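You operate a simulated robot arm through the tools that you are given. There is no shell and no other tool. Be economical: measure what you need, move in short steps, check, and stop when the job is done.

The job below is to be done with a simulated two-armed robot. You get a single attempt, and the scene is never put back.

Task
Pour the beige bisque beaker half to two thirds full of green glaze, then tip it out into the basin.
Fine: it ends lined, back on its spot, the green-banded tumbler back. Set down upright: green-banded tumbler, beige bisque beaker.
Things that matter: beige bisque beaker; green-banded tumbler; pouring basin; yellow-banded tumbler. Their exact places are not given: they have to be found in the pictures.

The check looks at the end state, three seconds after you hand in, the way a careful person would. Anything else that was tipped, shoved, dropped, spilled or broken makes it a failure.

Robot
Two 7-joint arms with three-finger grippers on one trunk, on a base that drives. Base frame: it is fixed to the floor where the robot stands at the start and does not move with it; the origin is under the middle of the robot, x ahead of it, y to its left, z up. Lengths are in mm, angles in degrees, forces in N, time in s.
The left shoulder is at the start at [42, 154, 1007], the right one opposite. With the tool pointing down near the work surface each hand reaches from about 220 to 640 mm from the robot's upright axis, wherever it stands, measured 20 degrees to its own side. Places, roughly: pouring basin [600, 300, 800]. Payload 2.69 kg a hand.
The tool frame of a hand sits at the grasp point between the pads (the TCP): z along the fingers, y along the line on which they close. The tips reach 29 mm beyond it. The gripper opens to 120 mm. The gripper's body begins 78 mm behind the TCP.
Orientation is that of the tool frame in the base frame, as a unit quaternion [w, x, y, z]. With the fingers straight down and closing along the base's y, the tool's x points along the base's -x, its y along +y and its z along -z.

Tools
- The arms move only by the tool nudge_tool. It takes "left_moves", "right_moves" or both (then of equal length, played together; a hand with none holds still); each is one flat list of numbers, 7 for each row, row after row: the turn, a rotation vector about the base's x, y, z in degrees, then the shift along the base's x, y, z in cm, then the gripper command, from -1 (fully open) to 1 (shut), values between in proportion. In form: [ax, ay, az, tx, ty, tz, claw, ax, ay, az, tx, ty, tz, claw, ...]. A call has 1 to 10 rows; each row shifts and turns the commanded pose from where the row before left it. Each row takes 0.2 s and may step no farther than 50 mm and 8.6 degrees from the row before; otherwise, or with a gripper value out of range, the whole call is refused. A pose out of reach is approached as far as the arm can. The call stops where the force on the tool passes 40 N (or 10 N more than at its start, if that is more) or the arm is blocked; 0.2 s more then pass. The fingers move at their own pace and stop on an object; they squeeze with about 29 N. The grip force told is the motor's: it shows also when the fingers shut on nothing. Time passes only in rows, and 0.2 s behind the last, so rows that do not move let the fingers close. It gives the time, the measured TCP pose, the force on the tool (base axes), the opening and the grip force at its end, in the units of the frame above (readings bear some noise), with the torque about the TCP (base axes, N m) and any sound that the robot's microphone picked up, and new pictures: "show" is both (left out), scene, wrist or none (wrist: the cameras of the hands that moved).
- Cameras (640 x 400 px; columns grow to the right, rows downward): "scene" is now at [151.5, 34.7, 1188.1]; the picture's right is [0.35, -0.94, 0.00], its down [-0.24, -0.09, -0.97] and it looks along [0.90, 0.34, -0.26] (base axes); focal length 214 px, centre (320, 200). "left" rides on the left gripper at [63, 0, -104] in its tool frame; the picture's right is [0.00, 1.00, 0.00], its down [-0.83, 0.00, -0.56] and it looks along [-0.56, 0.00, 0.83] (tool axes); focal length 275 px, centre (320, 200). "right" rides on the right gripper at [63, 0, -104] in its tool frame; the picture's right is [0.00, 1.00, 0.00], its down [-0.83, 0.00, -0.56] and it looks along [-0.56, 0.00, 0.83] (tool axes); focal length 275 px, centre (320, 200).
- lift_body(by): slides the trunk up (or, below 0, down) by that many mm; the arms and the scene camera ride with it, the base frame stays. It gives what a move gives, with no picture.
- base_move(legs): drives the robot by 1 to 6 legs, each [ahead, left, turn to the left] in mm, mm and degrees, along the robot's own axes; the way and the turn of a leg run together, so that a leg with both is an arc; at most 1500 mm and 180 degrees a leg. The arms and the cameras ride along, it lands a little off, and it stops where it bumps. It gives what a move gives, and a new picture of the scene camera.
- aim_head(pan, tilt): turns the head with the scene camera to pan (to the left, within 80 degrees either way) and tilt (down, from -29 to 69), counted from straight ahead of the robot. It gives what a move gives, and a new picture of the scene camera.
- pixel_to_xyz(camera, pixels): for up to 12 pixels [column, row] of the newest picture of that camera ("zoom" is the newest enlarged one), the place [x, y, z] in the base frame of the surface seen there, good to about 2 mm. It takes no simulated time.
- enlarge(camera, box): a new picture of the part [left, top, right, bottom] of that camera's present view, enlarged. It takes no simulated time.
- job_done(): hands the job in; it is judged then, once.

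Keep the steps short. Do not move on a guess: measure, check each grasp and each placing, and mend mistakes. In all there are 80 turns and 260 pictures (those below and enlarged ones count). Leave the grippers open and the arms clear of the work at the hand-in unless told otherwise, and finish with a single line.

The tools are called after "Call:" as name(argument=value, ...) on one line, values as JSON. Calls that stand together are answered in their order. nudge_tool: Moves the arms, as the interface text tells. Its arguments: {"type":"object","properties":{"left_moves":{"type":"array"},"right_moves":{"type":"array"},"show":{"type":"string","enum":["both","scene","wrist","none"]}},"required":[]} The other tools are called the same way: lift_body (by) slides the trunk up or down; base_move (legs) drives the base; aim_head (pan, tilt) turns the head that bears the scene camera; pixel_to_xyz (camera, pixels) gives the place of the surface under pixels of a picture; enlarge (camera, box) takes an enlarged picture of a part of a camera's view; job_done () hands the job in.

At the start:

```text
time: 0.0
left_position: [411.4, 385.5, 1000.3]
left_ee_rot: [0.0, 0.0, 1.0, 0.0]
left_contact_force: [-0.2, -0.1, -0.2]
left_torque: [-0.01, 0.01, -0.03]
left_opening: 119.9
left_grip_force: 0.0
right_position: [279.8, 22.7, 1130.5]
right_ee_rot: [0.001, -0.002, 1.0, 0.0]
right_contact_force: [0.1, 0.1, -0.3]
right_torque: [-0.01, -0.01, -0.02]
right_opening: 120.1
right_grip_force: 0.2
trunk travel left (down, up): [-375.0, 63.0]
robot x, y, heading: [-0.1, 1.4, -0.2]
head pan, tilt: [20.8, 15.2]
```

scene: 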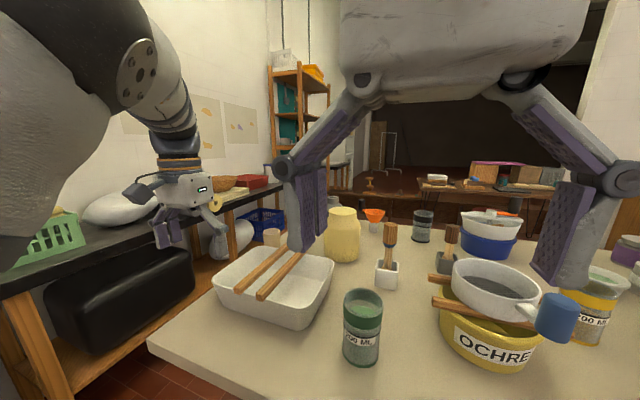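
right: 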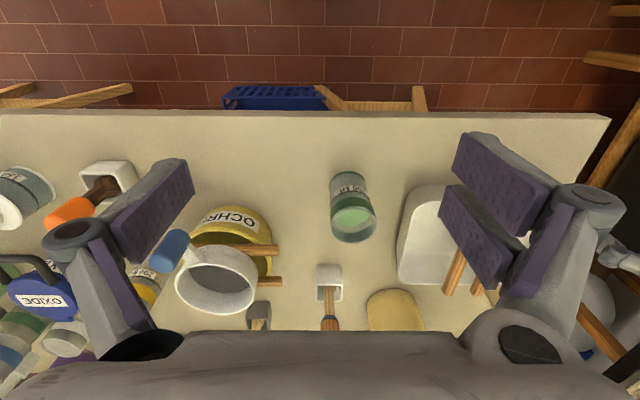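
left: 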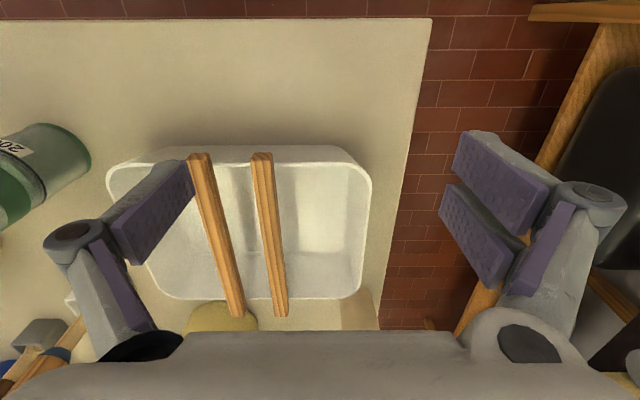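

The right hand blocks the view. I'll zoom into the scene picture and the right wrist picture to identify the things.

Call:
enlarge(camera="scene", box=[200, 180, 640, 400])

Call:
enlarge(camera="right", box=[0, 100, 400, 400])

Call:
pixel_to_xyz(camera="scene", pixels=[[363, 300], [362, 330], [272, 237], [272, 285], [345, 225], [342, 210], [387, 275], [500, 290], [595, 275], [400, 350], [250, 290], [320, 255]])

```text
1.45 times, centred on (420, 290) of scene
```

zoom: 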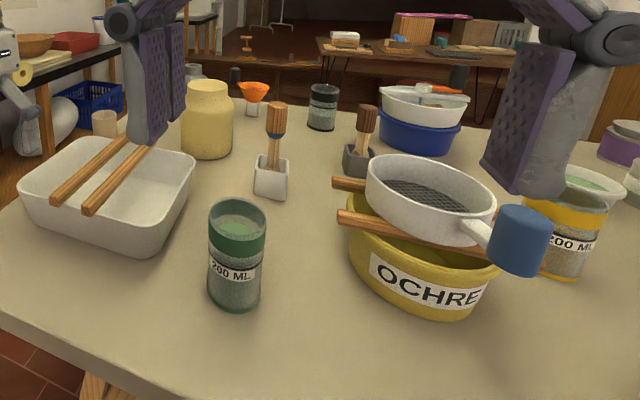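

```text
1.33 times, centred on (200, 250) of right
```

zoom: 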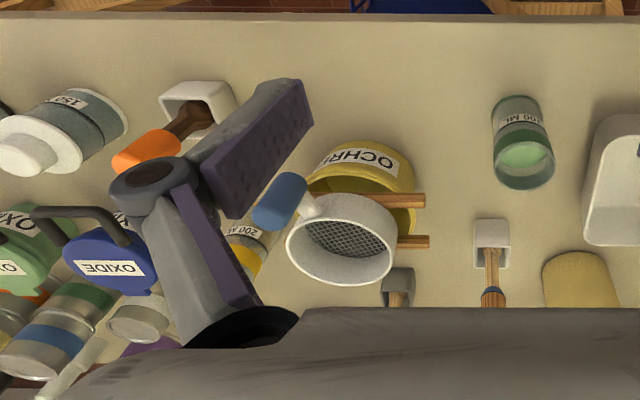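

```text
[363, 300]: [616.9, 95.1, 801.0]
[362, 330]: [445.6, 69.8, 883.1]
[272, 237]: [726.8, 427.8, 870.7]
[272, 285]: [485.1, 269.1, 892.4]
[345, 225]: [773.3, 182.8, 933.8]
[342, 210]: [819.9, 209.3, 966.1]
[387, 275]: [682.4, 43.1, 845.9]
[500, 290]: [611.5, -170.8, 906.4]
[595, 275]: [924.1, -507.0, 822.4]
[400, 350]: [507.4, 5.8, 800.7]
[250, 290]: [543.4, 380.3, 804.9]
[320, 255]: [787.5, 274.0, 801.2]
```

The green-banded tumbler stands at about (446, 70). I'll bring the right hand aside (-y, high in the air) to see the rest.

Call:
nudge_tool(right_moves=[0, 0, 0, 0, -4.5, 0, -1, 0, 0, 0, 0, -4.5, 0, -1, 0, 0, 0, 0, -4.5, 0, -1, 0, 0, 0, 0, -4.5, 0, -1, 0, 0, 0, 0, -4.5, 0, -1, 0, 0, 0, 0, -4.5, 0, -1, 0, 0, 0, 0, -4.5, 0, -1], show="both")

Call:
aim_head(pan=5, tilt=32)

```text
time: 1.6
left_position: [411.1, 384.5, 1001.1]
left_ee_rot: [0.0, 0.0, 1.0, 0.0]
left_contact_force: [0.5, -0.3, 0.3]
left_torque: [-0.01, -0.01, 0.01]
left_opening: 119.8
left_grip_force: 0.1
right_position: [296.6, -256.2, 1078.1]
right_ee_rot: [0.001, -0.002, 1.0, 0.001]
right_contact_force: [0.4, 0.4, -0.1]
right_torque: [-0.04, 0.0, 0.02]
right_opening: 120.0
right_grip_force: 0.1
right hand out of reach, approached as far as the arm can: row 5, 6, 7
trunk travel left (down, up): [-375.0, 63.0]
robot x, y, heading: [0.8, -1.9, 0.1]
head pan, tilt: [20.8, 15.2]
```

scene: 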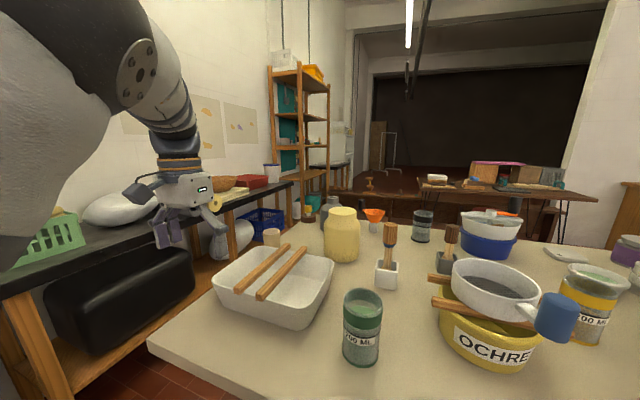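
right: 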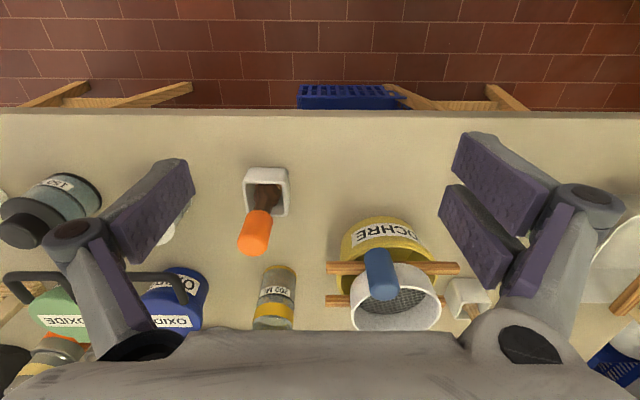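

```text
time: 2.4
left_position: [410.1, 384.8, 998.4]
left_ee_rot: [-0.001, 0.0, 1.0, 0.0]
left_contact_force: [0.5, 0.0, -0.1]
left_torque: [-0.03, -0.03, -0.01]
left_opening: 120.0
left_grip_force: 0.1
right_position: [296.3, -255.2, 1079.3]
right_ee_rot: [0.0, -0.001, 1.0, 0.0]
right_contact_force: [-1.0, 0.3, 0.2]
right_torque: [0.01, 0.05, 0.01]
right_opening: 120.0
right_grip_force: 0.1
trunk travel left (down, up): [-375.0, 63.0]
robot x, y, heading: [2.0, -0.5, -0.1]
head pan, tilt: [5.0, 32.0]
```

scene: 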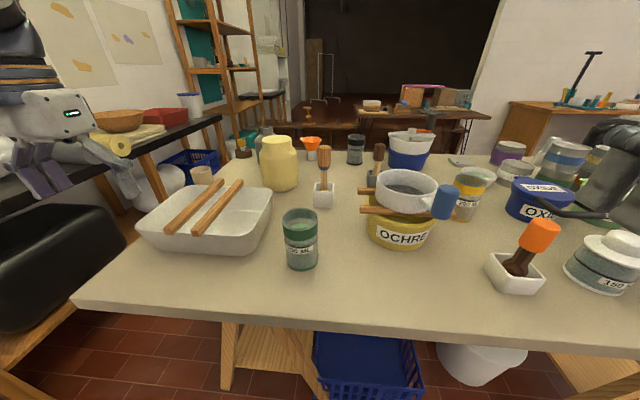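

Next, zoom on the back row: the yellowish jar (280,165), the small beige cup (201,175) behind the basin.

Call:
enlarge(camera="scene", box=[130, 120, 350, 280])

Call:
enlarge(camera="scene", box=[340, 120, 640, 300])

Call:
pixel_to_xyz(camera="scene", pixels=[[201, 176], [201, 168], [280, 175], [280, 140], [323, 195], [300, 250], [300, 218], [301, 266], [470, 185], [193, 238], [145, 230], [270, 195]])

```text
2.50 times, centred on (240, 200) of scene
```

zoom: 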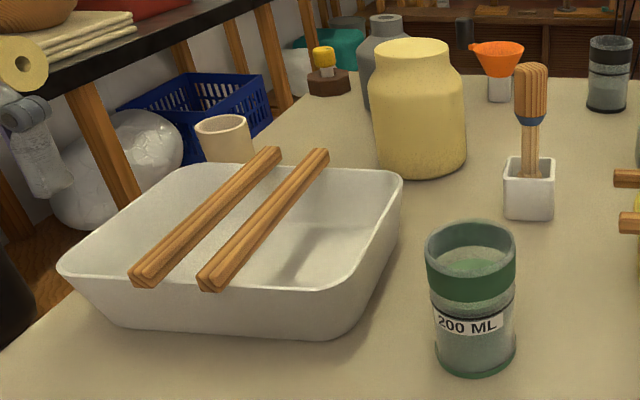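

```text
2.13 times, centred on (490, 210) of scene
```

zoom: 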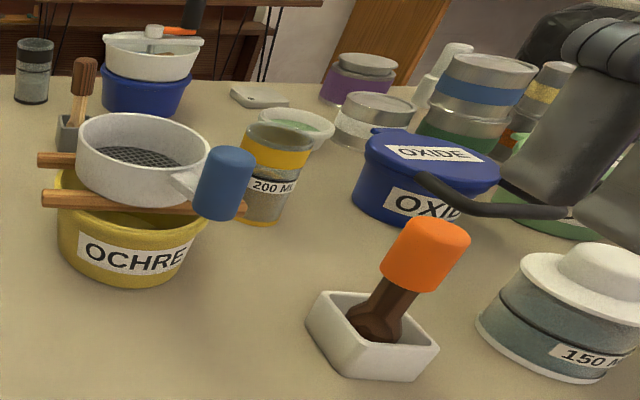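

```text
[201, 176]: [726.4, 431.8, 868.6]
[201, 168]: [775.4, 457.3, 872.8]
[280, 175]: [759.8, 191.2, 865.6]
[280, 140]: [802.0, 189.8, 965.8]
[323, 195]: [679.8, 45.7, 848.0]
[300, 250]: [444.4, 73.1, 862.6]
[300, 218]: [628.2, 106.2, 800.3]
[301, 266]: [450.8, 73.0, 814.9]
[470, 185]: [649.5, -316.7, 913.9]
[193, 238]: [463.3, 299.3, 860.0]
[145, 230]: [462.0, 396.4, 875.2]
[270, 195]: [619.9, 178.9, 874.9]
```

Likely the beaker is the small beige cup at about (750, 445). It's out of reach from here, so I look at the floor and table edges for driving room.

Call:
aim_head(pan=30, tilt=55)

Call:
pixel_to_xyz(camera="scene", pixels=[[320, 200], [200, 200], [100, 200], [320, 300], [320, 380], [450, 250], [450, 300], [500, 200], [250, 250], [200, 100], [280, 60], [150, 300]])

```text
time: 3.3
left_position: [409.8, 385.8, 998.1]
left_ee_rot: [-0.001, -0.002, 1.0, 0.0]
left_contact_force: [0.4, 0.1, 0.3]
left_torque: [-0.02, 0.02, -0.02]
left_opening: 119.8
left_grip_force: 0.1
right_position: [295.3, -254.5, 1077.3]
right_ee_rot: [0.0, -0.002, 1.0, 0.0]
right_contact_force: [0.7, -0.3, -0.6]
right_torque: [0.02, -0.03, -0.02]
right_opening: 120.0
right_grip_force: 0.0
trunk travel left (down, up): [-375.0, 63.0]
robot x, y, heading: [-2.2, 1.0, -0.0]
head pan, tilt: [30.0, 55.0]
```

scene: 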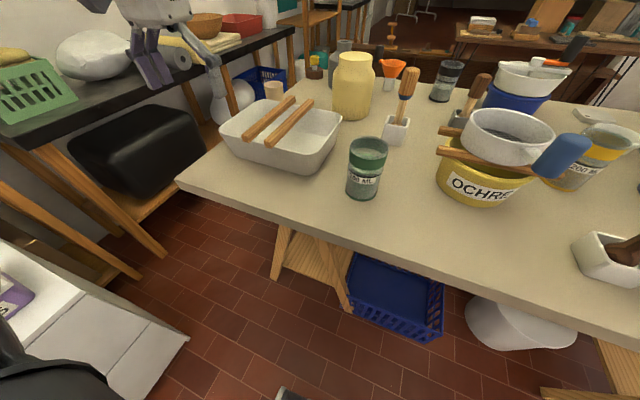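

```text
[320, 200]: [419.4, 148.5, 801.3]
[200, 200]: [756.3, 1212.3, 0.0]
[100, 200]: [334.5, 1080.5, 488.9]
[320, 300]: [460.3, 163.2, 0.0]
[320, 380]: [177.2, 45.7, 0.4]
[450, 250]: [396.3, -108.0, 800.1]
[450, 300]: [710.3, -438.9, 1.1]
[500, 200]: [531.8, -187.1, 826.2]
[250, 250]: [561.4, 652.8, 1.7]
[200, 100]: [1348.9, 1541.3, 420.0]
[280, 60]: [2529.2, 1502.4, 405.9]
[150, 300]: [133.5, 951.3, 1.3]
```

I need distances to the white unit on the left, the table's corners and the beaker.

Call:
pixel_to_xyz(camera="scene", pixels=[[187, 338], [120, 400], [85, 292], [183, 182], [165, 250], [138, 275], [273, 93], [273, 83], [282, 395], [350, 305], [275, 278], [20, 270]])

Call:
enlarge(camera="scene", box=[200, 40, 420, 210])

```text
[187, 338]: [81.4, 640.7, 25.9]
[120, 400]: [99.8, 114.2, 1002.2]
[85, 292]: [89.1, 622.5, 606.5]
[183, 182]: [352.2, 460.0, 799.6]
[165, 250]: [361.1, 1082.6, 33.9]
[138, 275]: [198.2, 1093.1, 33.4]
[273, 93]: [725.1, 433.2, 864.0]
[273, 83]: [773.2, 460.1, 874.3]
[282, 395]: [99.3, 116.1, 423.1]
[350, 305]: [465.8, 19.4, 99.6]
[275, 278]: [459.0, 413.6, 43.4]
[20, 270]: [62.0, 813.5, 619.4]
```

```text
2.35 times, centred on (310, 125) of scene
```

zoom: 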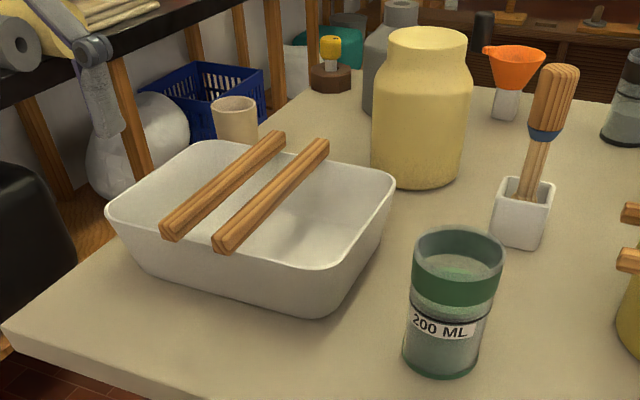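

Look straight down to see the base front and clearance to the table.

Call:
aim_head(pan=0, tilt=69)

Call:
pixel_to_xyz(camera="scene", pixels=[[320, 200], [320, 230], [320, 250], [320, 270], [320, 290], [320, 310], [320, 340], [220, 250], [420, 250], [220, 280], [200, 310], [430, 310]])

```text
time: 4.2
left_position: [410.5, 383.2, 1000.5]
left_ee_rot: [0.001, 0.0, 1.0, 0.002]
left_contact_force: [-0.3, 0.4, 0.5]
left_torque: [0.01, 0.03, -0.03]
left_opening: 119.7
left_grip_force: 0.0
right_position: [297.8, -254.5, 1079.0]
right_ee_rot: [0.001, -0.001, 1.0, 0.0]
right_contact_force: [0.1, 0.0, -0.2]
right_torque: [-0.01, 0.02, 0.01]
right_opening: 119.9
right_grip_force: 0.1
trunk travel left (down, up): [-375.0, 63.0]
robot x, y, heading: [0.9, 0.4, 0.1]
head pan, tilt: [0.0, 68.8]
```

scene: 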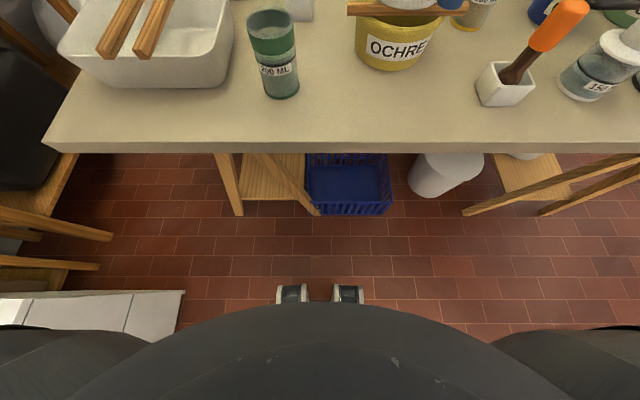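

```text
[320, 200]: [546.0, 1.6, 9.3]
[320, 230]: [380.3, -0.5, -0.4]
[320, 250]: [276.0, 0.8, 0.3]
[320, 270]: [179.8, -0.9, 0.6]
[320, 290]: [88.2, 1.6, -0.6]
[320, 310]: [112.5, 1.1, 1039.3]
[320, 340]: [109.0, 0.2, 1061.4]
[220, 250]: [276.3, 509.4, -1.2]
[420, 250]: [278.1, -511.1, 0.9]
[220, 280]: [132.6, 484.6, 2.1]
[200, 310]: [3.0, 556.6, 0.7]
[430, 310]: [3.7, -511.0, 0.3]
```

The base's front is near x≈110, table edge at x≈355. I drive 190 ahead and 220 left, both clear of the cabinet (y>600).

Call:
base_move(legs=[[190, 0, 0], [0, 220, 0]])

Call:
aim_head(pan=15, tilt=40)

```text
time: 7.7
left_position: [598.1, 604.6, 999.4]
left_ee_rot: [0.0, 0.0, 1.0, 0.0]
left_contact_force: [-0.4, 0.6, 0.0]
left_torque: [0.0, -0.03, -0.01]
left_opening: 120.0
left_grip_force: 0.1
right_position: [485.1, -32.9, 1078.8]
right_ee_rot: [0.0, -0.002, 1.0, -0.001]
right_contact_force: [0.4, 0.0, 0.4]
right_torque: [0.01, 0.01, 0.0]
right_opening: 119.8
right_grip_force: 0.0
trunk travel left (down, up): [-375.0, 63.0]
robot x, y, heading: [186.1, 221.0, -0.2]
head pan, tilt: [0.0, 68.8]
```

scene: 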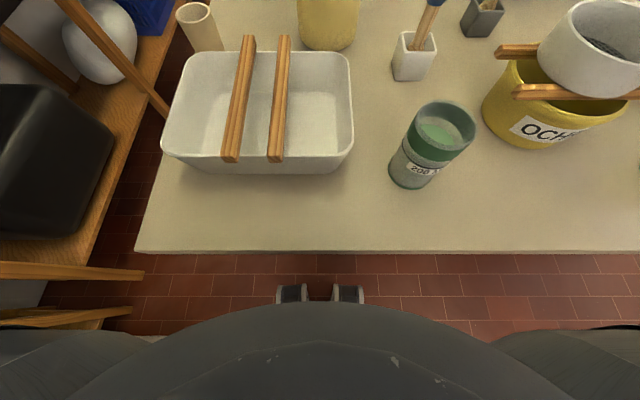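

```text
time: 8.6
left_position: [598.3, 606.1, 999.1]
left_ee_rot: [0.0, 0.0, 1.0, 0.0]
left_contact_force: [0.4, 0.4, -1.1]
left_torque: [-0.01, 0.02, -0.02]
left_opening: 119.9
left_grip_force: 0.1
right_position: [484.4, -33.9, 1078.2]
right_ee_rot: [0.0, -0.002, 1.0, 0.0]
right_contact_force: [-0.4, -0.3, 0.7]
right_torque: [-0.02, 0.02, 0.0]
right_opening: 120.1
right_grip_force: 0.0
trunk travel left (down, up): [-375.0, 63.0]
robot x, y, heading: [188.8, 220.5, 0.1]
head pan, tilt: [15.0, 40.0]
```

scene: 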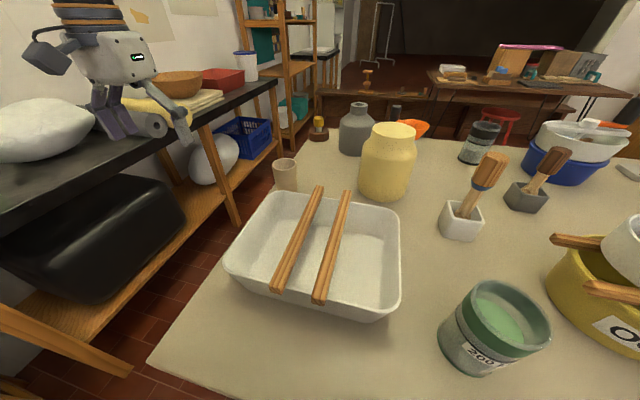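

Good view. Measure the tumbler's rim, glaze surface, beaker rim, basin rim, sticks.

Call:
enlarge(camera="scene", box=[420, 260, 580, 390])

Call:
pixel_to_xyz(camera="scene", pixels=[[500, 320], [515, 330], [549, 330], [498, 356], [475, 287], [452, 345], [285, 170], [285, 180], [275, 166], [295, 166], [284, 160], [284, 188]])

Call:
pixel_to_xyz(camera="scene", pixels=[[264, 196], [399, 215], [231, 262], [388, 313], [318, 188], [345, 193], [277, 285], [318, 298], [385, 255], [374, 290], [230, 250], [265, 250]])

```text
3.08 times, centred on (500, 325) of scene
```

zoom: 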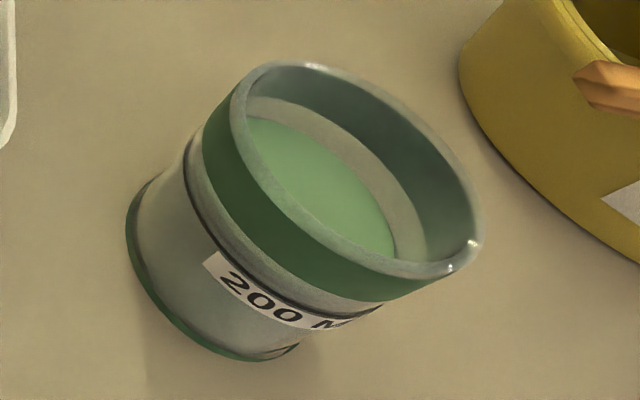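

```text
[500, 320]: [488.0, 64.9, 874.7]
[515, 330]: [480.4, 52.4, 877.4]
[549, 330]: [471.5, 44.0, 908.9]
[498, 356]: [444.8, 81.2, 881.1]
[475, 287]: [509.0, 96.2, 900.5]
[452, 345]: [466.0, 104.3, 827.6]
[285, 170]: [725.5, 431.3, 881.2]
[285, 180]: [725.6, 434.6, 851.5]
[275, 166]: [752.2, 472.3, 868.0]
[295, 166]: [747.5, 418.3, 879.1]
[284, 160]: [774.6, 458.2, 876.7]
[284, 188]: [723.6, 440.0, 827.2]
```

```text
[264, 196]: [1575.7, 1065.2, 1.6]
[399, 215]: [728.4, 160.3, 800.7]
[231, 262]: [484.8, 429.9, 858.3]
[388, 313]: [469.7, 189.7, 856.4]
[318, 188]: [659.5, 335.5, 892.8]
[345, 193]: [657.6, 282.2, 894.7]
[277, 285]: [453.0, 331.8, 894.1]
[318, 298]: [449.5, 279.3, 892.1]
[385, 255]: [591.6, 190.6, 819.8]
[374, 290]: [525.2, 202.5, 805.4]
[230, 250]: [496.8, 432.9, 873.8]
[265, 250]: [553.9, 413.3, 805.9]
```

I'll fit the tumbler's rim and base from the enlarged picture.

Call:
pixel_to_xyz(camera="zoom", pixels=[[237, 110], [262, 190], [320, 242], [400, 269], [450, 266], [481, 240], [450, 165], [400, 115], [312, 66], [320, 190], [365, 220], [240, 350]])

Call:
enlarge(camera="scene", box=[245, 140, 325, 205])

```text
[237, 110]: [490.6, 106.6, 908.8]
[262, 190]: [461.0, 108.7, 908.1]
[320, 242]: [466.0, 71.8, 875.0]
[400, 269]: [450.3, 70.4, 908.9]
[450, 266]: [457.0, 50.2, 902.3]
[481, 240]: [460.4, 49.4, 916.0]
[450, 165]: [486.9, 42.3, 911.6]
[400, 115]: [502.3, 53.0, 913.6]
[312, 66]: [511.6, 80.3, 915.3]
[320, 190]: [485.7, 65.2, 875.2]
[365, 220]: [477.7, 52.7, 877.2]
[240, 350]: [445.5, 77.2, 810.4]
```

```text
6.15 times, centred on (285, 172) of scene
```

zoom: 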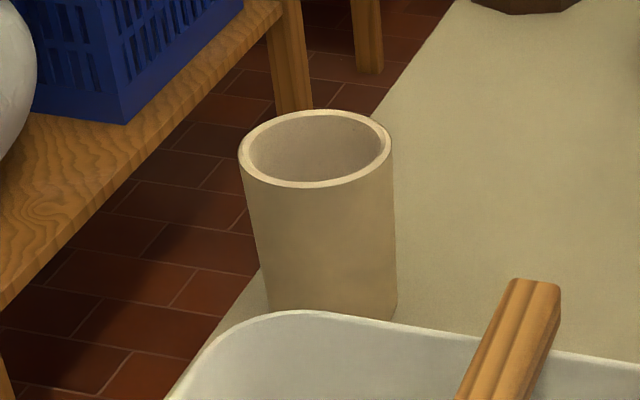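

Call:
pixel_to_xyz(camera="zoom", pixels=[[320, 111], [243, 150], [388, 150], [315, 184], [275, 175], [365, 172], [315, 240], [320, 160], [330, 305], [300, 130], [395, 300], [365, 120]])

Call:
enlarge(camera="scene", box=[220, 170, 420, 330])

```text
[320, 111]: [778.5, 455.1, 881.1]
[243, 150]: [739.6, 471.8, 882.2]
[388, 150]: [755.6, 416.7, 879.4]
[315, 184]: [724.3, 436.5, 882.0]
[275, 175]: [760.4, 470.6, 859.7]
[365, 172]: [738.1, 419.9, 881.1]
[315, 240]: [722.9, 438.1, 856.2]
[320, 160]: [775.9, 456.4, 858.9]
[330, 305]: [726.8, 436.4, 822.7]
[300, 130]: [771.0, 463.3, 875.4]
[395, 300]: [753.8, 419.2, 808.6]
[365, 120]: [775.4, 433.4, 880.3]
```

```text
2.50 times, centred on (320, 250) of scene
```

zoom: 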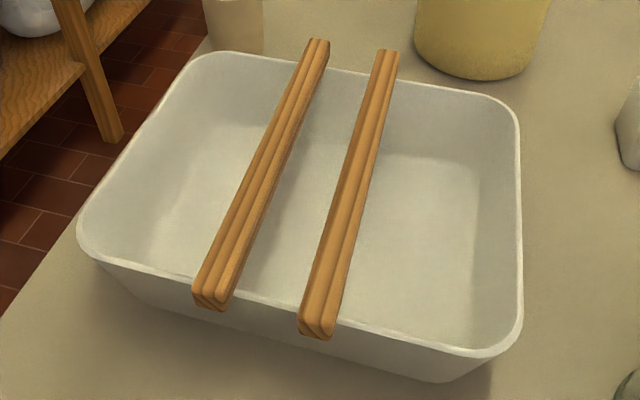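

Tumbler: centre (478,76), r≈35, rim z 912, glaze z 875. Beaker: centre (751,444.5), r≈28, rim z 882. Next the left hand turns its fingers to 40° below horizontal in the free air, staying high; also check the basin's back rim.

Call:
pixel_to_xyz(camera="zoom", pixels=[[215, 52], [260, 57], [350, 72], [450, 90], [505, 105], [520, 140], [522, 320], [480, 354], [85, 215], [120, 268], [420, 342], [150, 115]])

Call:
nudge_tool(left_moves=[0, -7.2, 0, 0, -2.5, 0, -1, 0, -7.2, 0, 0, -2.5, 0, -1, 0, -7.2, 0, 0, -2.5, 0, -1, 0, -7.1, 0, 0, -2.5, 0, -1, 0, -7.1, 0, 0, -2.5, 0, -1, 0, -7.1, 0, 0, -2.5, 0, -1, 0, -7.1, 0, 0, -1.1, 0, -1], show="both")

```text
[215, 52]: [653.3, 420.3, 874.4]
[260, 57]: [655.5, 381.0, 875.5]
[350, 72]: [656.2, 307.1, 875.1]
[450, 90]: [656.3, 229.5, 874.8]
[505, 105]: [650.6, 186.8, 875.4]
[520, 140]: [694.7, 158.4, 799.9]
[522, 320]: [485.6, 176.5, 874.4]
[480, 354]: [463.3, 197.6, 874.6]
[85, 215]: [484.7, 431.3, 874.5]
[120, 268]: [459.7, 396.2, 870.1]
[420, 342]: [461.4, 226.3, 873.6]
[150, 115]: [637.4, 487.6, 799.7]
```

```text
time: 10.2
left_position: [670.7, 562.2, 969.5]
left_ee_rot: [0.424, 0.0, 0.906, 0.001]
left_contact_force: [0.0, -0.2, 0.5]
left_torque: [-0.03, -0.03, -0.01]
left_opening: 120.3
left_grip_force: 0.0
left hand out of reach, approached as far as the arm can: row 2, 3, 4, 5, 6, 7
right_position: [484.8, -34.1, 1077.8]
right_ee_rot: [0.001, -0.002, 1.0, 0.0]
right_contact_force: [-0.1, 0.9, 0.6]
right_torque: [0.0, -0.01, -0.02]
right_opening: 120.0
right_grip_force: 0.0
trunk travel left (down, up): [-375.0, 63.0]
robot x, y, heading: [190.8, 222.6, 0.1]
head pan, tilt: [15.0, 40.0]
```

scene: 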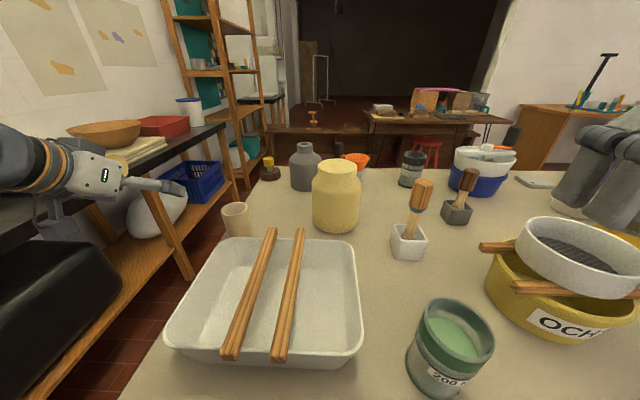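
left: 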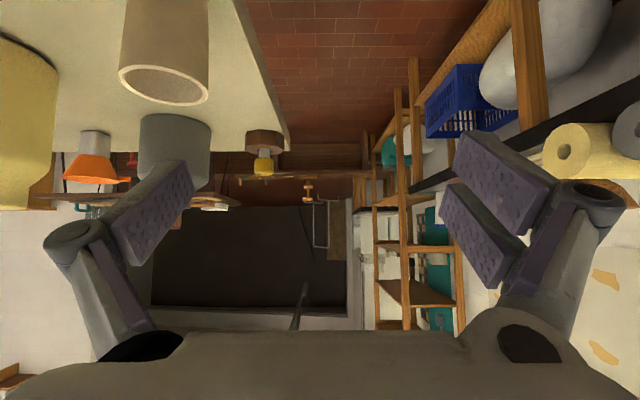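

Fingers are at 40° down, but the hand stopped at (671,562,970). I step towards the pre-grasp point (659,444,927), behind and above the beaker, in small steps.

Call:
nudge_tool(left_moves=[0, 0, 0, 0, -4, 0, -1, 0, 0, 0, 0, -4, 0, -1, 0, 0, 0, -0.5, -3.7, 0, -1], show="both")

```text
time: 11.0
left_position: [705.6, 506.5, 921.0]
left_ee_rot: [0.42, -0.005, 0.907, -0.004]
left_contact_force: [-0.4, 0.3, -0.3]
left_torque: [-0.01, 0.0, 0.03]
left_opening: 119.9
left_grip_force: 0.1
left hand out of reach, approached as far as the arm can: row 1, 2, 3
right_position: [484.7, -33.6, 1078.3]
right_ee_rot: [0.0, -0.002, 1.0, 0.0]
right_contact_force: [0.4, 0.1, 0.6]
right_torque: [0.0, 0.0, -0.01]
right_opening: 120.0
right_grip_force: 0.1
trunk travel left (down, up): [-375.0, 63.0]
robot x, y, heading: [185.6, 225.6, 0.1]
head pan, tilt: [15.0, 40.0]
```

scene: 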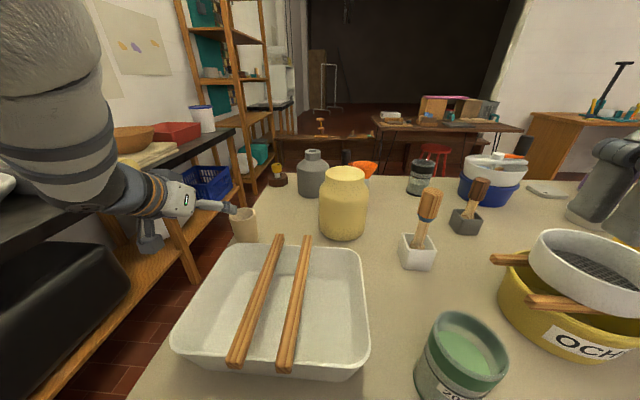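
left: 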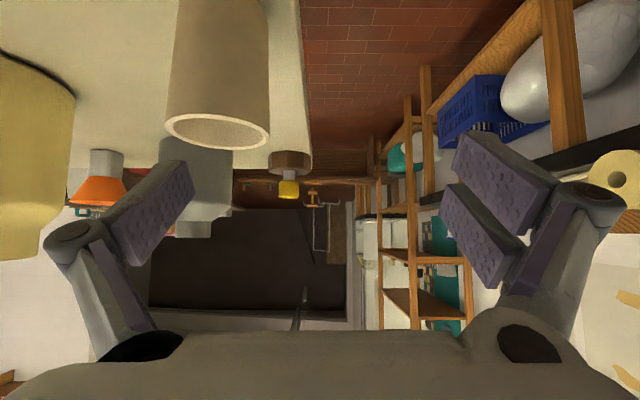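

The solver is drifting hand forward and down uncommanded; I stop going that way. Test: raise the hand 6 cm to see how it tracks.

Call:
nudge_tool(left_moves=[0, 0, 0, 0, 0, 3, -1, 0, 0, 0, 0, 0, 3, -1], show="none")

```text
time: 11.6
left_position: [723.8, 529.3, 960.7]
left_ee_rot: [0.418, -0.008, 0.908, -0.006]
left_contact_force: [0.1, 0.4, -0.3]
left_torque: [0.0, 0.01, -0.02]
left_opening: 120.2
left_grip_force: 0.1
left hand out of reach, approached as far as the arm can: row 1, 2
right_position: [482.9, -34.2, 1077.8]
right_ee_rot: [0.0, -0.001, 1.0, 0.0]
right_contact_force: [0.6, -0.1, 0.4]
right_torque: [0.0, 0.02, -0.01]
right_opening: 120.0
right_grip_force: 0.1
trunk travel left (down, up): [-375.0, 63.0]
robot x, y, heading: [186.0, 220.3, 0.1]
head pan, tilt: [15.0, 40.0]
```

The hand seems pushed outward: a too-close limit for the pitched hand. I drive back 150 mm.

Call:
base_move(legs=[[-150, 0, 0]])

Call:
nudge_tool(left_moves=[0, 0, 0, 3, 0, 0, -1, 0, 0, 0, 3, 0, 0, -1], show="none")

```text
time: 13.0
left_position: [574.9, 529.5, 964.1]
left_ee_rot: [0.42, -0.008, 0.908, -0.004]
left_contact_force: [-0.8, -0.2, -0.4]
left_torque: [0.01, 0.02, 0.01]
left_opening: 120.0
left_grip_force: 0.0
right_position: [336.1, -33.2, 1078.3]
right_ee_rot: [0.0, -0.003, 1.0, 0.0]
right_contact_force: [-0.4, -0.6, 0.4]
right_torque: [0.0, -0.03, -0.01]
right_opening: 120.0
right_grip_force: 0.0
trunk travel left (down, up): [-375.0, 63.0]
robot x, y, heading: [39.4, 222.3, 0.1]
head pan, tilt: [15.0, 40.0]
```

scene: 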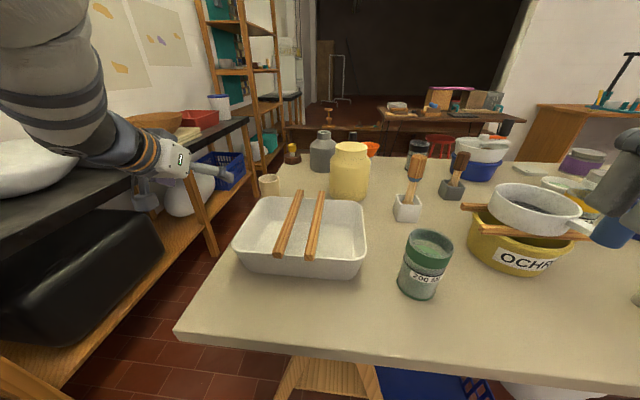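

```text
time: 13.6
left_position: [636.3, 529.8, 962.3]
left_ee_rot: [0.419, -0.008, 0.908, -0.003]
left_contact_force: [0.7, -0.4, 0.0]
left_torque: [-0.02, 0.04, 0.01]
left_opening: 120.0
left_grip_force: 0.1
right_position: [337.9, -33.4, 1078.7]
right_ee_rot: [0.0, -0.003, 1.0, 0.0]
right_contact_force: [0.7, 0.3, 0.1]
right_torque: [0.02, 0.01, 0.0]
right_opening: 120.2
right_grip_force: 0.0
trunk travel left (down, up): [-375.0, 63.0]
robot x, y, heading: [41.1, 221.9, -0.0]
head pan, tilt: [15.0, 40.0]
```

It tracks exactly now. Go to pre-grasp (659,444.5,927).

Call:
nudge_tool(left_moves=[0, 0, 0, 0.8, -2.9, 0, -1, 0, 0, 0, 0.8, -2.9, 0, -1, 0, 0, 0, 0.7, -2.7, -1.7, -1, 0, 0, 0, 0, 0, -1.8, -1], show="both")

```text
time: 14.6
left_position: [661.0, 444.3, 928.6]
left_ee_rot: [0.42, -0.008, 0.908, -0.004]
left_contact_force: [0.1, 1.1, -0.3]
left_torque: [-0.01, -0.04, 0.0]
left_opening: 119.8
left_grip_force: 0.1
right_position: [337.8, -33.8, 1079.1]
right_ee_rot: [0.0, -0.002, 1.0, -0.001]
right_contact_force: [-0.8, 0.7, 0.5]
right_torque: [-0.01, -0.02, -0.01]
right_opening: 119.9
right_grip_force: 0.0
trunk travel left (down, up): [-375.0, 63.0]
robot x, y, heading: [40.6, 221.6, 0.1]
head pan, tilt: [15.0, 40.0]
```

scene: 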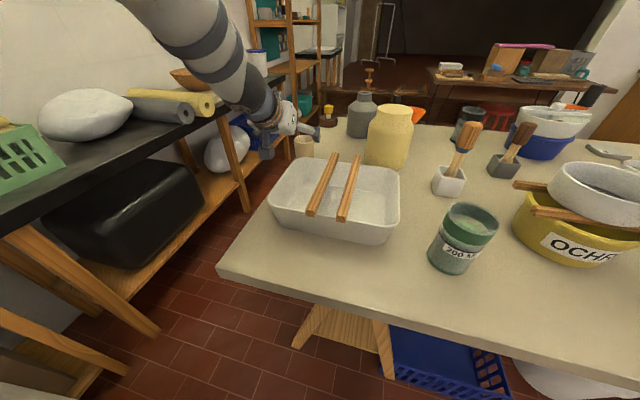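
left: 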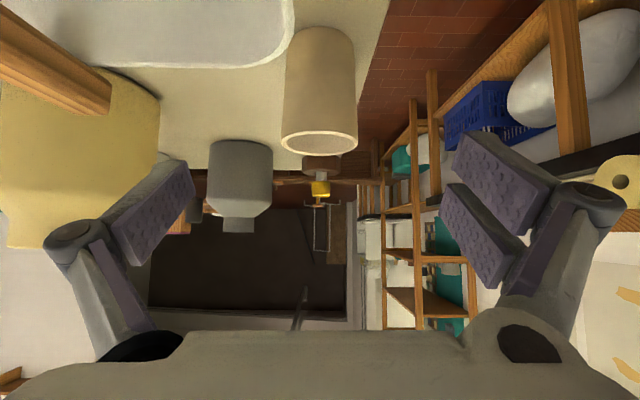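

The beaker is centred between the pads (column 320). Advance along the fingers to the grasp point (751,444.5,850).

Call:
nudge_tool(left_moves=[0, 0, 0, 2.25, 0, -1.95, -1, 0, 0, 0, 2.25, 0, -1.95, -1, 0, 0, 0, 2.25, 0, -1.95, -1, 0, 0, 0, 2.25, 0, -1.95, -1, 0, 0, 0, 0, 0, 0, -1], show="both")

```text
time: 15.6
left_position: [742.8, 443.8, 868.9]
left_ee_rot: [0.426, -0.009, 0.905, -0.004]
left_contact_force: [-7.5, -2.7, 13.4]
left_torque: [-0.11, 1.64, 0.08]
left_opening: 119.8
left_grip_force: 0.1
right_position: [335.7, -32.6, 1078.9]
right_ee_rot: [0.001, -0.002, 1.0, 0.001]
right_contact_force: [0.1, 0.2, 1.0]
right_torque: [-0.02, -0.02, -0.01]
right_opening: 120.2
right_grip_force: 0.0
trunk travel left (down, up): [-375.0, 63.0]
robot x, y, heading: [40.0, 220.8, 0.0]
head pan, tilt: [15.0, 40.0]
stopped in row 4 (left hand): the force on the tool passed its limit at 67 N (the readings are from after the stop); the commanded pose is now the measured one
```

scene: 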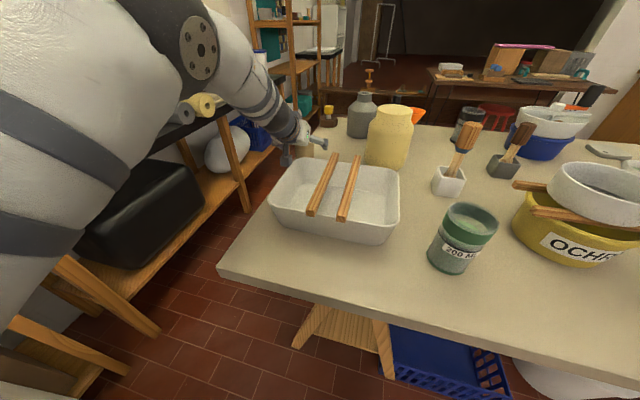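
left: 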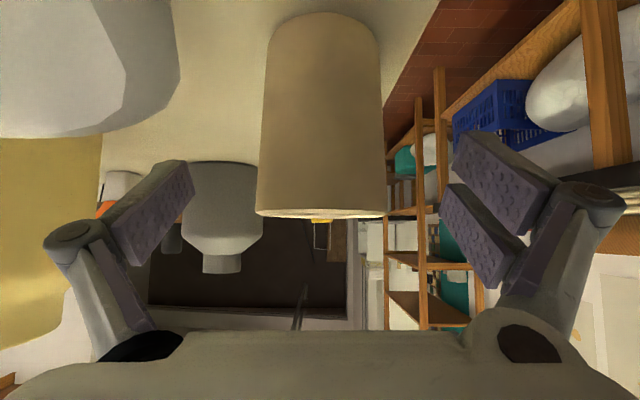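

Contact stopped it (something under the hand, possibly the wrist on the basin's rim corner). I check whether basin and beaker moved.

Call:
pixel_to_xyz(camera="scene", pixels=[[399, 170], [385, 241], [273, 200], [332, 157], [357, 159], [310, 212], [342, 218], [303, 150]])

Call:
enlarge(camera="scene", box=[240, 100, 420, 250])

```text
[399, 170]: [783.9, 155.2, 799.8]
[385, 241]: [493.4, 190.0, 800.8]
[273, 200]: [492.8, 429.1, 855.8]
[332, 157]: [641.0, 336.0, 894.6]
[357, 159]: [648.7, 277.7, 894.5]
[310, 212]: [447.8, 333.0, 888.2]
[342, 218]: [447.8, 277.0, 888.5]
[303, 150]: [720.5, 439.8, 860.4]
```

```text
2.67 times, centred on (330, 175) of scene
```

zoom: 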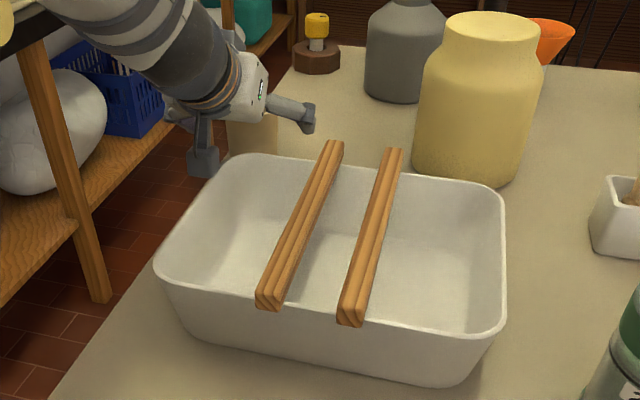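

Basin and sticks are unmoved. The torque (1.64 Nm) fits contact ~120 mm behind the TCP: the wrist camera on the basin's left rim. I back off and will come in yawed 35° from the left instead, so the wrist stays clear of the basin.

Call:
nudge_tool(left_moves=[0, 0, 0, -1.5, 0, 1.5, -1, 0, 0, 0, -2.3, 0, 1.9, -1, 0, 0, 0, -2.3, 0, 1.9, -1, 0, 0, 0, -2.3, 0, 1.9, -1, 0, 0, -7, 0, 1.2, 0, -0.33, 0, 0, -7, 0.4, 1.2, 0, -0.33, 0, 0, -7, 0.4, 1.2, 0, -0.33, 0, 0, -7, 0.5, 1, 0, -0.33, 0, 0, -7, 0.5, 0.6, -1, -0.33], show="both")

```text
time: 17.6
left_position: [678.0, 498.7, 927.4]
left_ee_rot: [0.403, 0.266, 0.866, -0.131]
left_contact_force: [-0.3, -0.8, -0.3]
left_torque: [-0.01, 0.02, 0.0]
left_opening: 79.9
left_grip_force: 0.0
right_position: [339.8, -33.8, 1077.8]
right_ee_rot: [0.0, -0.002, 1.0, 0.0]
right_contact_force: [0.0, -0.1, -0.6]
right_torque: [-0.01, 0.03, 0.02]
right_opening: 120.0
right_grip_force: 0.1
trunk travel left (down, up): [-375.0, 63.0]
robot x, y, heading: [41.0, 223.5, -0.1]
head pan, tilt: [15.0, 40.0]
```

scene: 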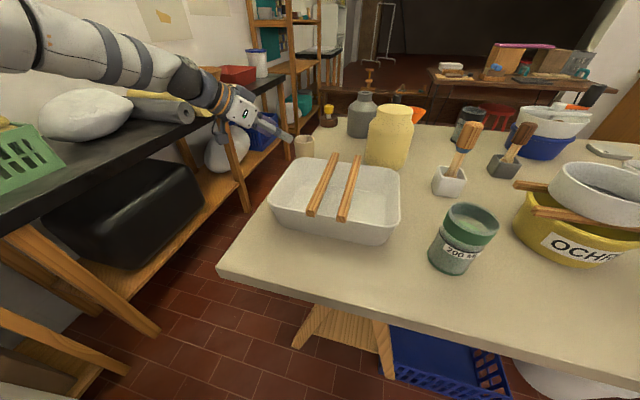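
left: 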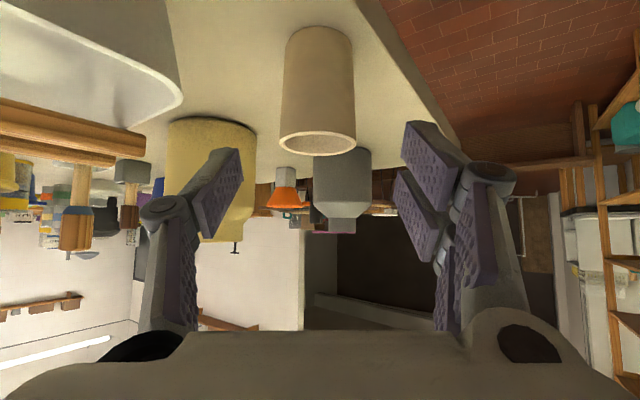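

The beaker is centred in the yawed view; advance along the fingers (delta 73,-54,-77).

Call:
nudge_tool(left_moves=[0, 0, 0, 1.82, -1.35, -1.93, -0.33, 0, 0, 0, 1.82, -1.35, -1.93, -0.33, 0, 0, 0, 1.82, -1.35, -1.93, -0.33, 0, 0, 0, 1.82, -1.35, -1.93, -0.33, 0, 0, 0, 0, 0, 0, -0.33], show="both")

```text
time: 18.8
left_position: [749.3, 442.4, 851.3]
left_ee_rot: [0.403, 0.266, 0.866, -0.132]
left_contact_force: [-0.5, -0.4, 0.5]
left_torque: [-0.02, -0.01, -0.01]
left_opening: 80.0
left_grip_force: 0.2
right_position: [338.1, -33.2, 1079.0]
right_ee_rot: [0.0, -0.003, 1.0, 0.0]
right_contact_force: [0.6, -0.5, -0.2]
right_torque: [0.04, 0.01, 0.0]
right_opening: 120.0
right_grip_force: 0.0
trunk travel left (down, up): [-375.0, 63.0]
robot x, y, heading: [40.8, 223.1, 0.4]
head pan, tilt: [15.0, 40.0]
```

scene: 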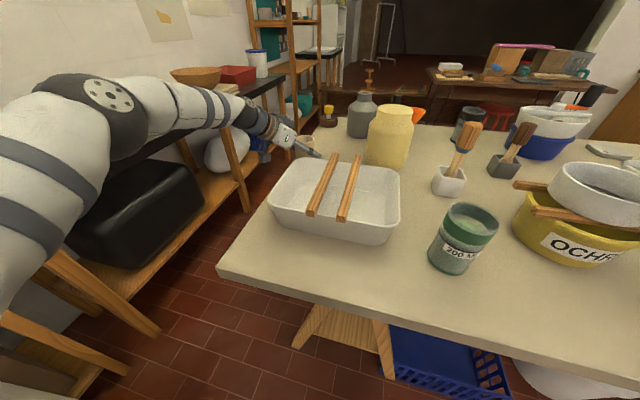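
left: 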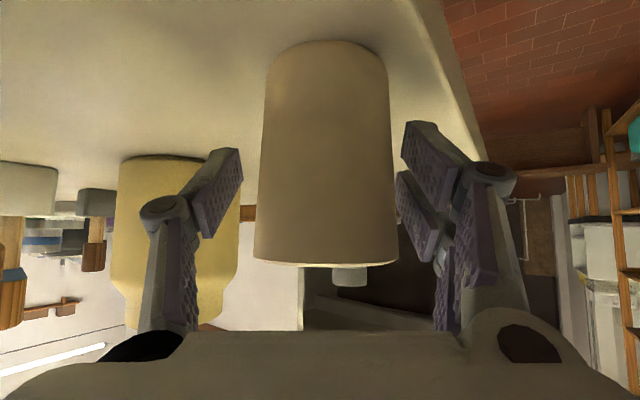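

Shift 2 mm to centre, then close on the beaker.

Call:
nudge_tool(left_moves=[0, 0, 0, 0.17, 0.2, 0, -0.33, 0, 0, 0, 0, 0, 0, 0, 0, 0, 0, 0, 0, 0, 0.2, 0, 0, 0, 0, 0, 0, 1, 0, 0, 0, 0, 0, 0, 1], show="wrist")

```text
time: 20.0
left_position: [750.9, 444.6, 850.5]
left_ee_rot: [0.404, 0.265, 0.866, -0.131]
left_contact_force: [0.8, -0.2, 1.4]
left_torque: [0.0, -0.02, 0.04]
left_opening: 48.7
left_grip_force: 29.2
right_position: [336.7, -32.7, 1078.3]
right_ee_rot: [0.0, -0.001, 1.0, -0.001]
right_contact_force: [0.0, -0.3, 0.4]
right_torque: [-0.01, 0.03, -0.03]
right_opening: 119.9
right_grip_force: 0.1
trunk travel left (down, up): [-375.0, 63.0]
robot x, y, heading: [40.1, 218.1, 0.1]
head pan, tilt: [15.0, 40.0]
```

left: 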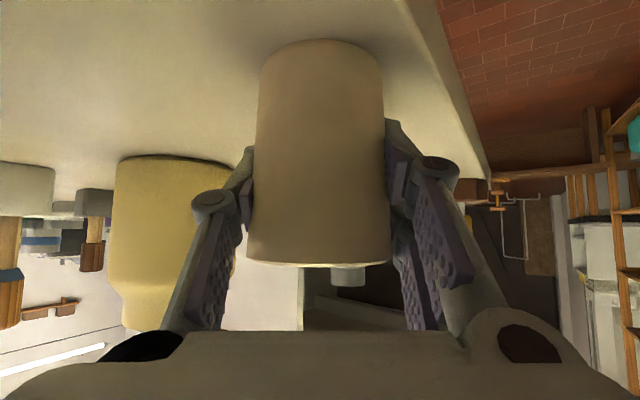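

Grip holds (48.7 mm, 29 N). Lift slowly.

Call:
nudge_tool(left_moves=[0, 0, 0, 0, 0, 1, 1, 0, 0, 0, 0, 0, 2, 1, 0, 0, 0, 0, 0, 4, 1, 0, 0, 0, 0, 0, 4, 1, 0, 0, 0, 0, 0, 0, 1], show="both")

```text
time: 21.2
left_position: [751.4, 446.8, 958.6]
left_ee_rot: [0.403, 0.265, 0.866, -0.132]
left_contact_force: [-0.1, -0.6, -1.3]
left_torque: [-0.01, -0.03, -0.02]
left_opening: 48.5
left_grip_force: 28.9
right_position: [337.8, -32.6, 1078.5]
right_ee_rot: [0.0, -0.003, 1.0, -0.001]
right_contact_force: [0.6, -0.4, 0.4]
right_torque: [-0.01, 0.01, -0.01]
right_opening: 119.8
right_grip_force: 0.0
trunk travel left (down, up): [-375.0, 63.0]
robot x, y, heading: [40.4, 218.9, 0.2]
head pan, tilt: [15.0, 40.0]
```

scene: 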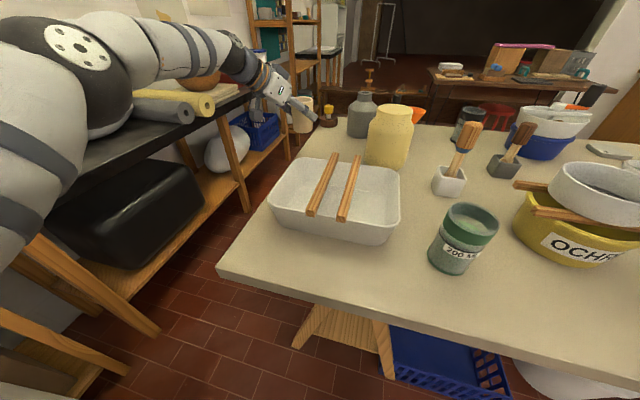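
left: 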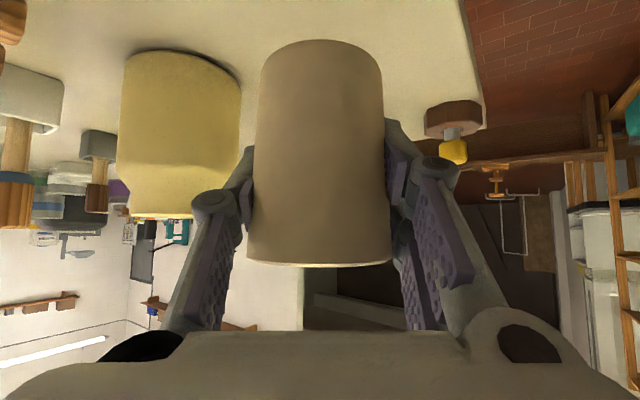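

Beaker is held (bottom 50.5 mm under the TCP). The pitched hand needs about 600 mm from the robot's axis, so for the tumbler I drive back 150 mm.

Call:
base_move(legs=[[-150, 0, 0]])

```text
time: 22.5
left_position: [603.8, 443.8, 958.7]
left_ee_rot: [0.404, 0.267, 0.865, -0.132]
left_contact_force: [-0.2, -1.0, 0.1]
left_torque: [0.0, 0.0, 0.03]
left_opening: 48.8
left_grip_force: 29.0
right_position: [188.5, -35.1, 1076.5]
right_ee_rot: [0.001, 0.0, 1.0, 0.0]
right_contact_force: [-1.0, 0.4, 0.6]
right_torque: [0.01, -0.01, -0.03]
right_opening: 119.9
right_grip_force: 0.1
trunk travel left (down, up): [-375.0, 63.0]
robot x, y, heading: [-105.0, 222.7, -0.4]
head pan, tilt: [15.0, 40.0]
```

scene: 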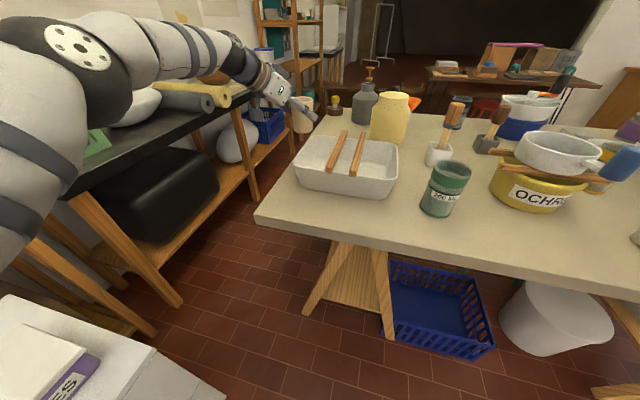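

Now the right hand: pitch fingers to 25° below horizontal while moving high to above the tumbler (478,76,1000).

Call:
nudge_tool(right_moves=[0, 0, 0, 4.5, 1.3, 0, -1, 0, -7.2, 0, 4.5, 1.3, 0, -1, 0, -7.2, 0, 4, 1.3, 0, -1, 0, -7.2, 0, 4, 1.2, 0, -1, 0, -7.2, 0, 3, 1.2, -1, -1, 0, -7.2, 0, 3, 1.2, -1.3, -1, 0, -7.2, 0, 2, 1.2, -1.3, -1, 0, -7.2, 0, 2, 1.2, -1.3, -1, 0, -7.3, 0, 1, 1.2, -1.3, -1, 0, -7.3, 0, 1, 0, -1.3, -1], show="both")

```text
time: 24.7
left_position: [605.1, 444.1, 959.1]
left_ee_rot: [0.403, 0.267, 0.866, -0.132]
left_contact_force: [-0.1, 0.6, -0.9]
left_torque: [-0.01, 0.0, 0.01]
left_opening: 48.6
left_grip_force: 29.1
right_position: [480.1, 76.7, 1000.9]
right_ee_rot: [0.537, -0.002, 0.843, 0.001]
right_contact_force: [-0.3, -0.2, -0.5]
right_torque: [-0.01, 0.01, -0.03]
right_opening: 120.0
right_grip_force: 0.0
trunk travel left (down, up): [-375.0, 63.0]
robot x, y, heading: [-106.3, 220.4, 0.2]
head pan, tilt: [15.0, 40.0]
```

scene: 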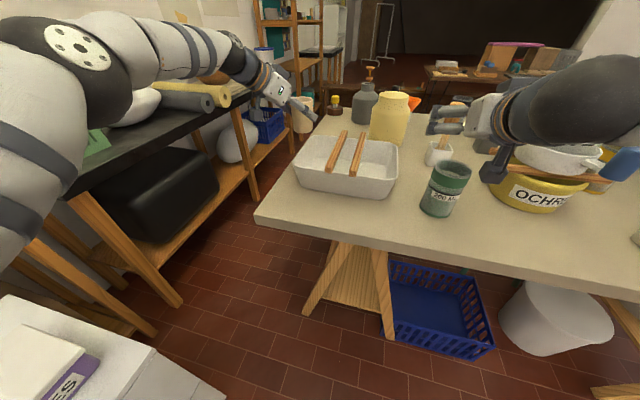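
right: 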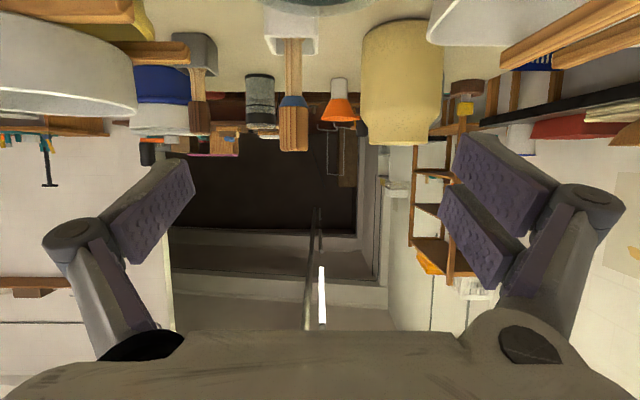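

Exactly there. Narrow the opening to 95 mm and descend straight down around the tumbler to z=850.

Call:
nudge_tool(right_moves=[0, 0, 0, 0, 0, 0, -0.58, 0, 0, 0, -0.1, 0, -3.7, -0.58, 0, 0, 0, 0, 0, -3.7, -0.58, 0, 0, 0, 0, 0, -3.7, -0.58, 0, 0, 0, 0, 0, -2.2, -0.58, 0, 0, 0, 0, 0, -1.8, -0.58, 0, 0, 0, 0, 0, 0, -0.58], show="both")

```text
time: 26.3
left_position: [605.4, 443.9, 959.9]
left_ee_rot: [0.403, 0.267, 0.866, -0.132]
left_contact_force: [0.9, 0.0, -0.6]
left_torque: [0.01, 0.01, 0.0]
left_opening: 48.5
left_grip_force: 29.3
right_position: [477.2, 77.6, 852.0]
right_ee_rot: [0.538, -0.002, 0.843, 0.0]
right_contact_force: [0.2, -0.2, 0.1]
right_torque: [-0.02, 0.0, 0.0]
right_opening: 94.6
right_grip_force: 0.1
trunk travel left (down, up): [-375.0, 63.0]
robot x, y, heading: [-108.6, 220.9, -0.0]
head pan, tilt: [15.0, 40.0]
```

scene: 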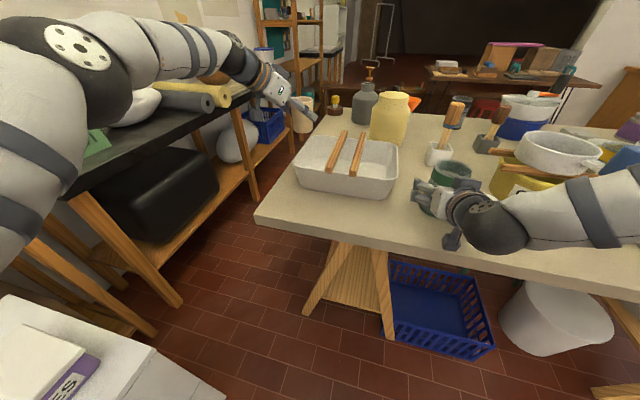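
right: 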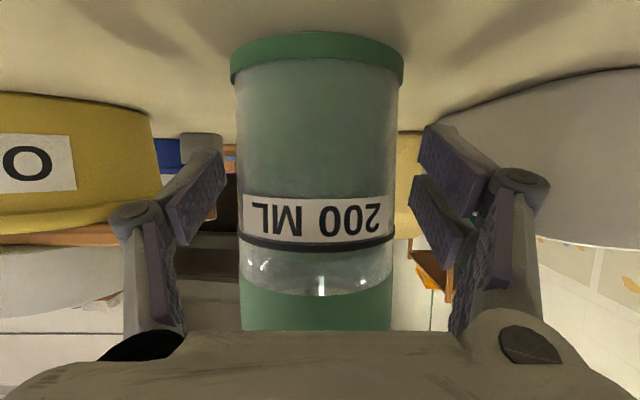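

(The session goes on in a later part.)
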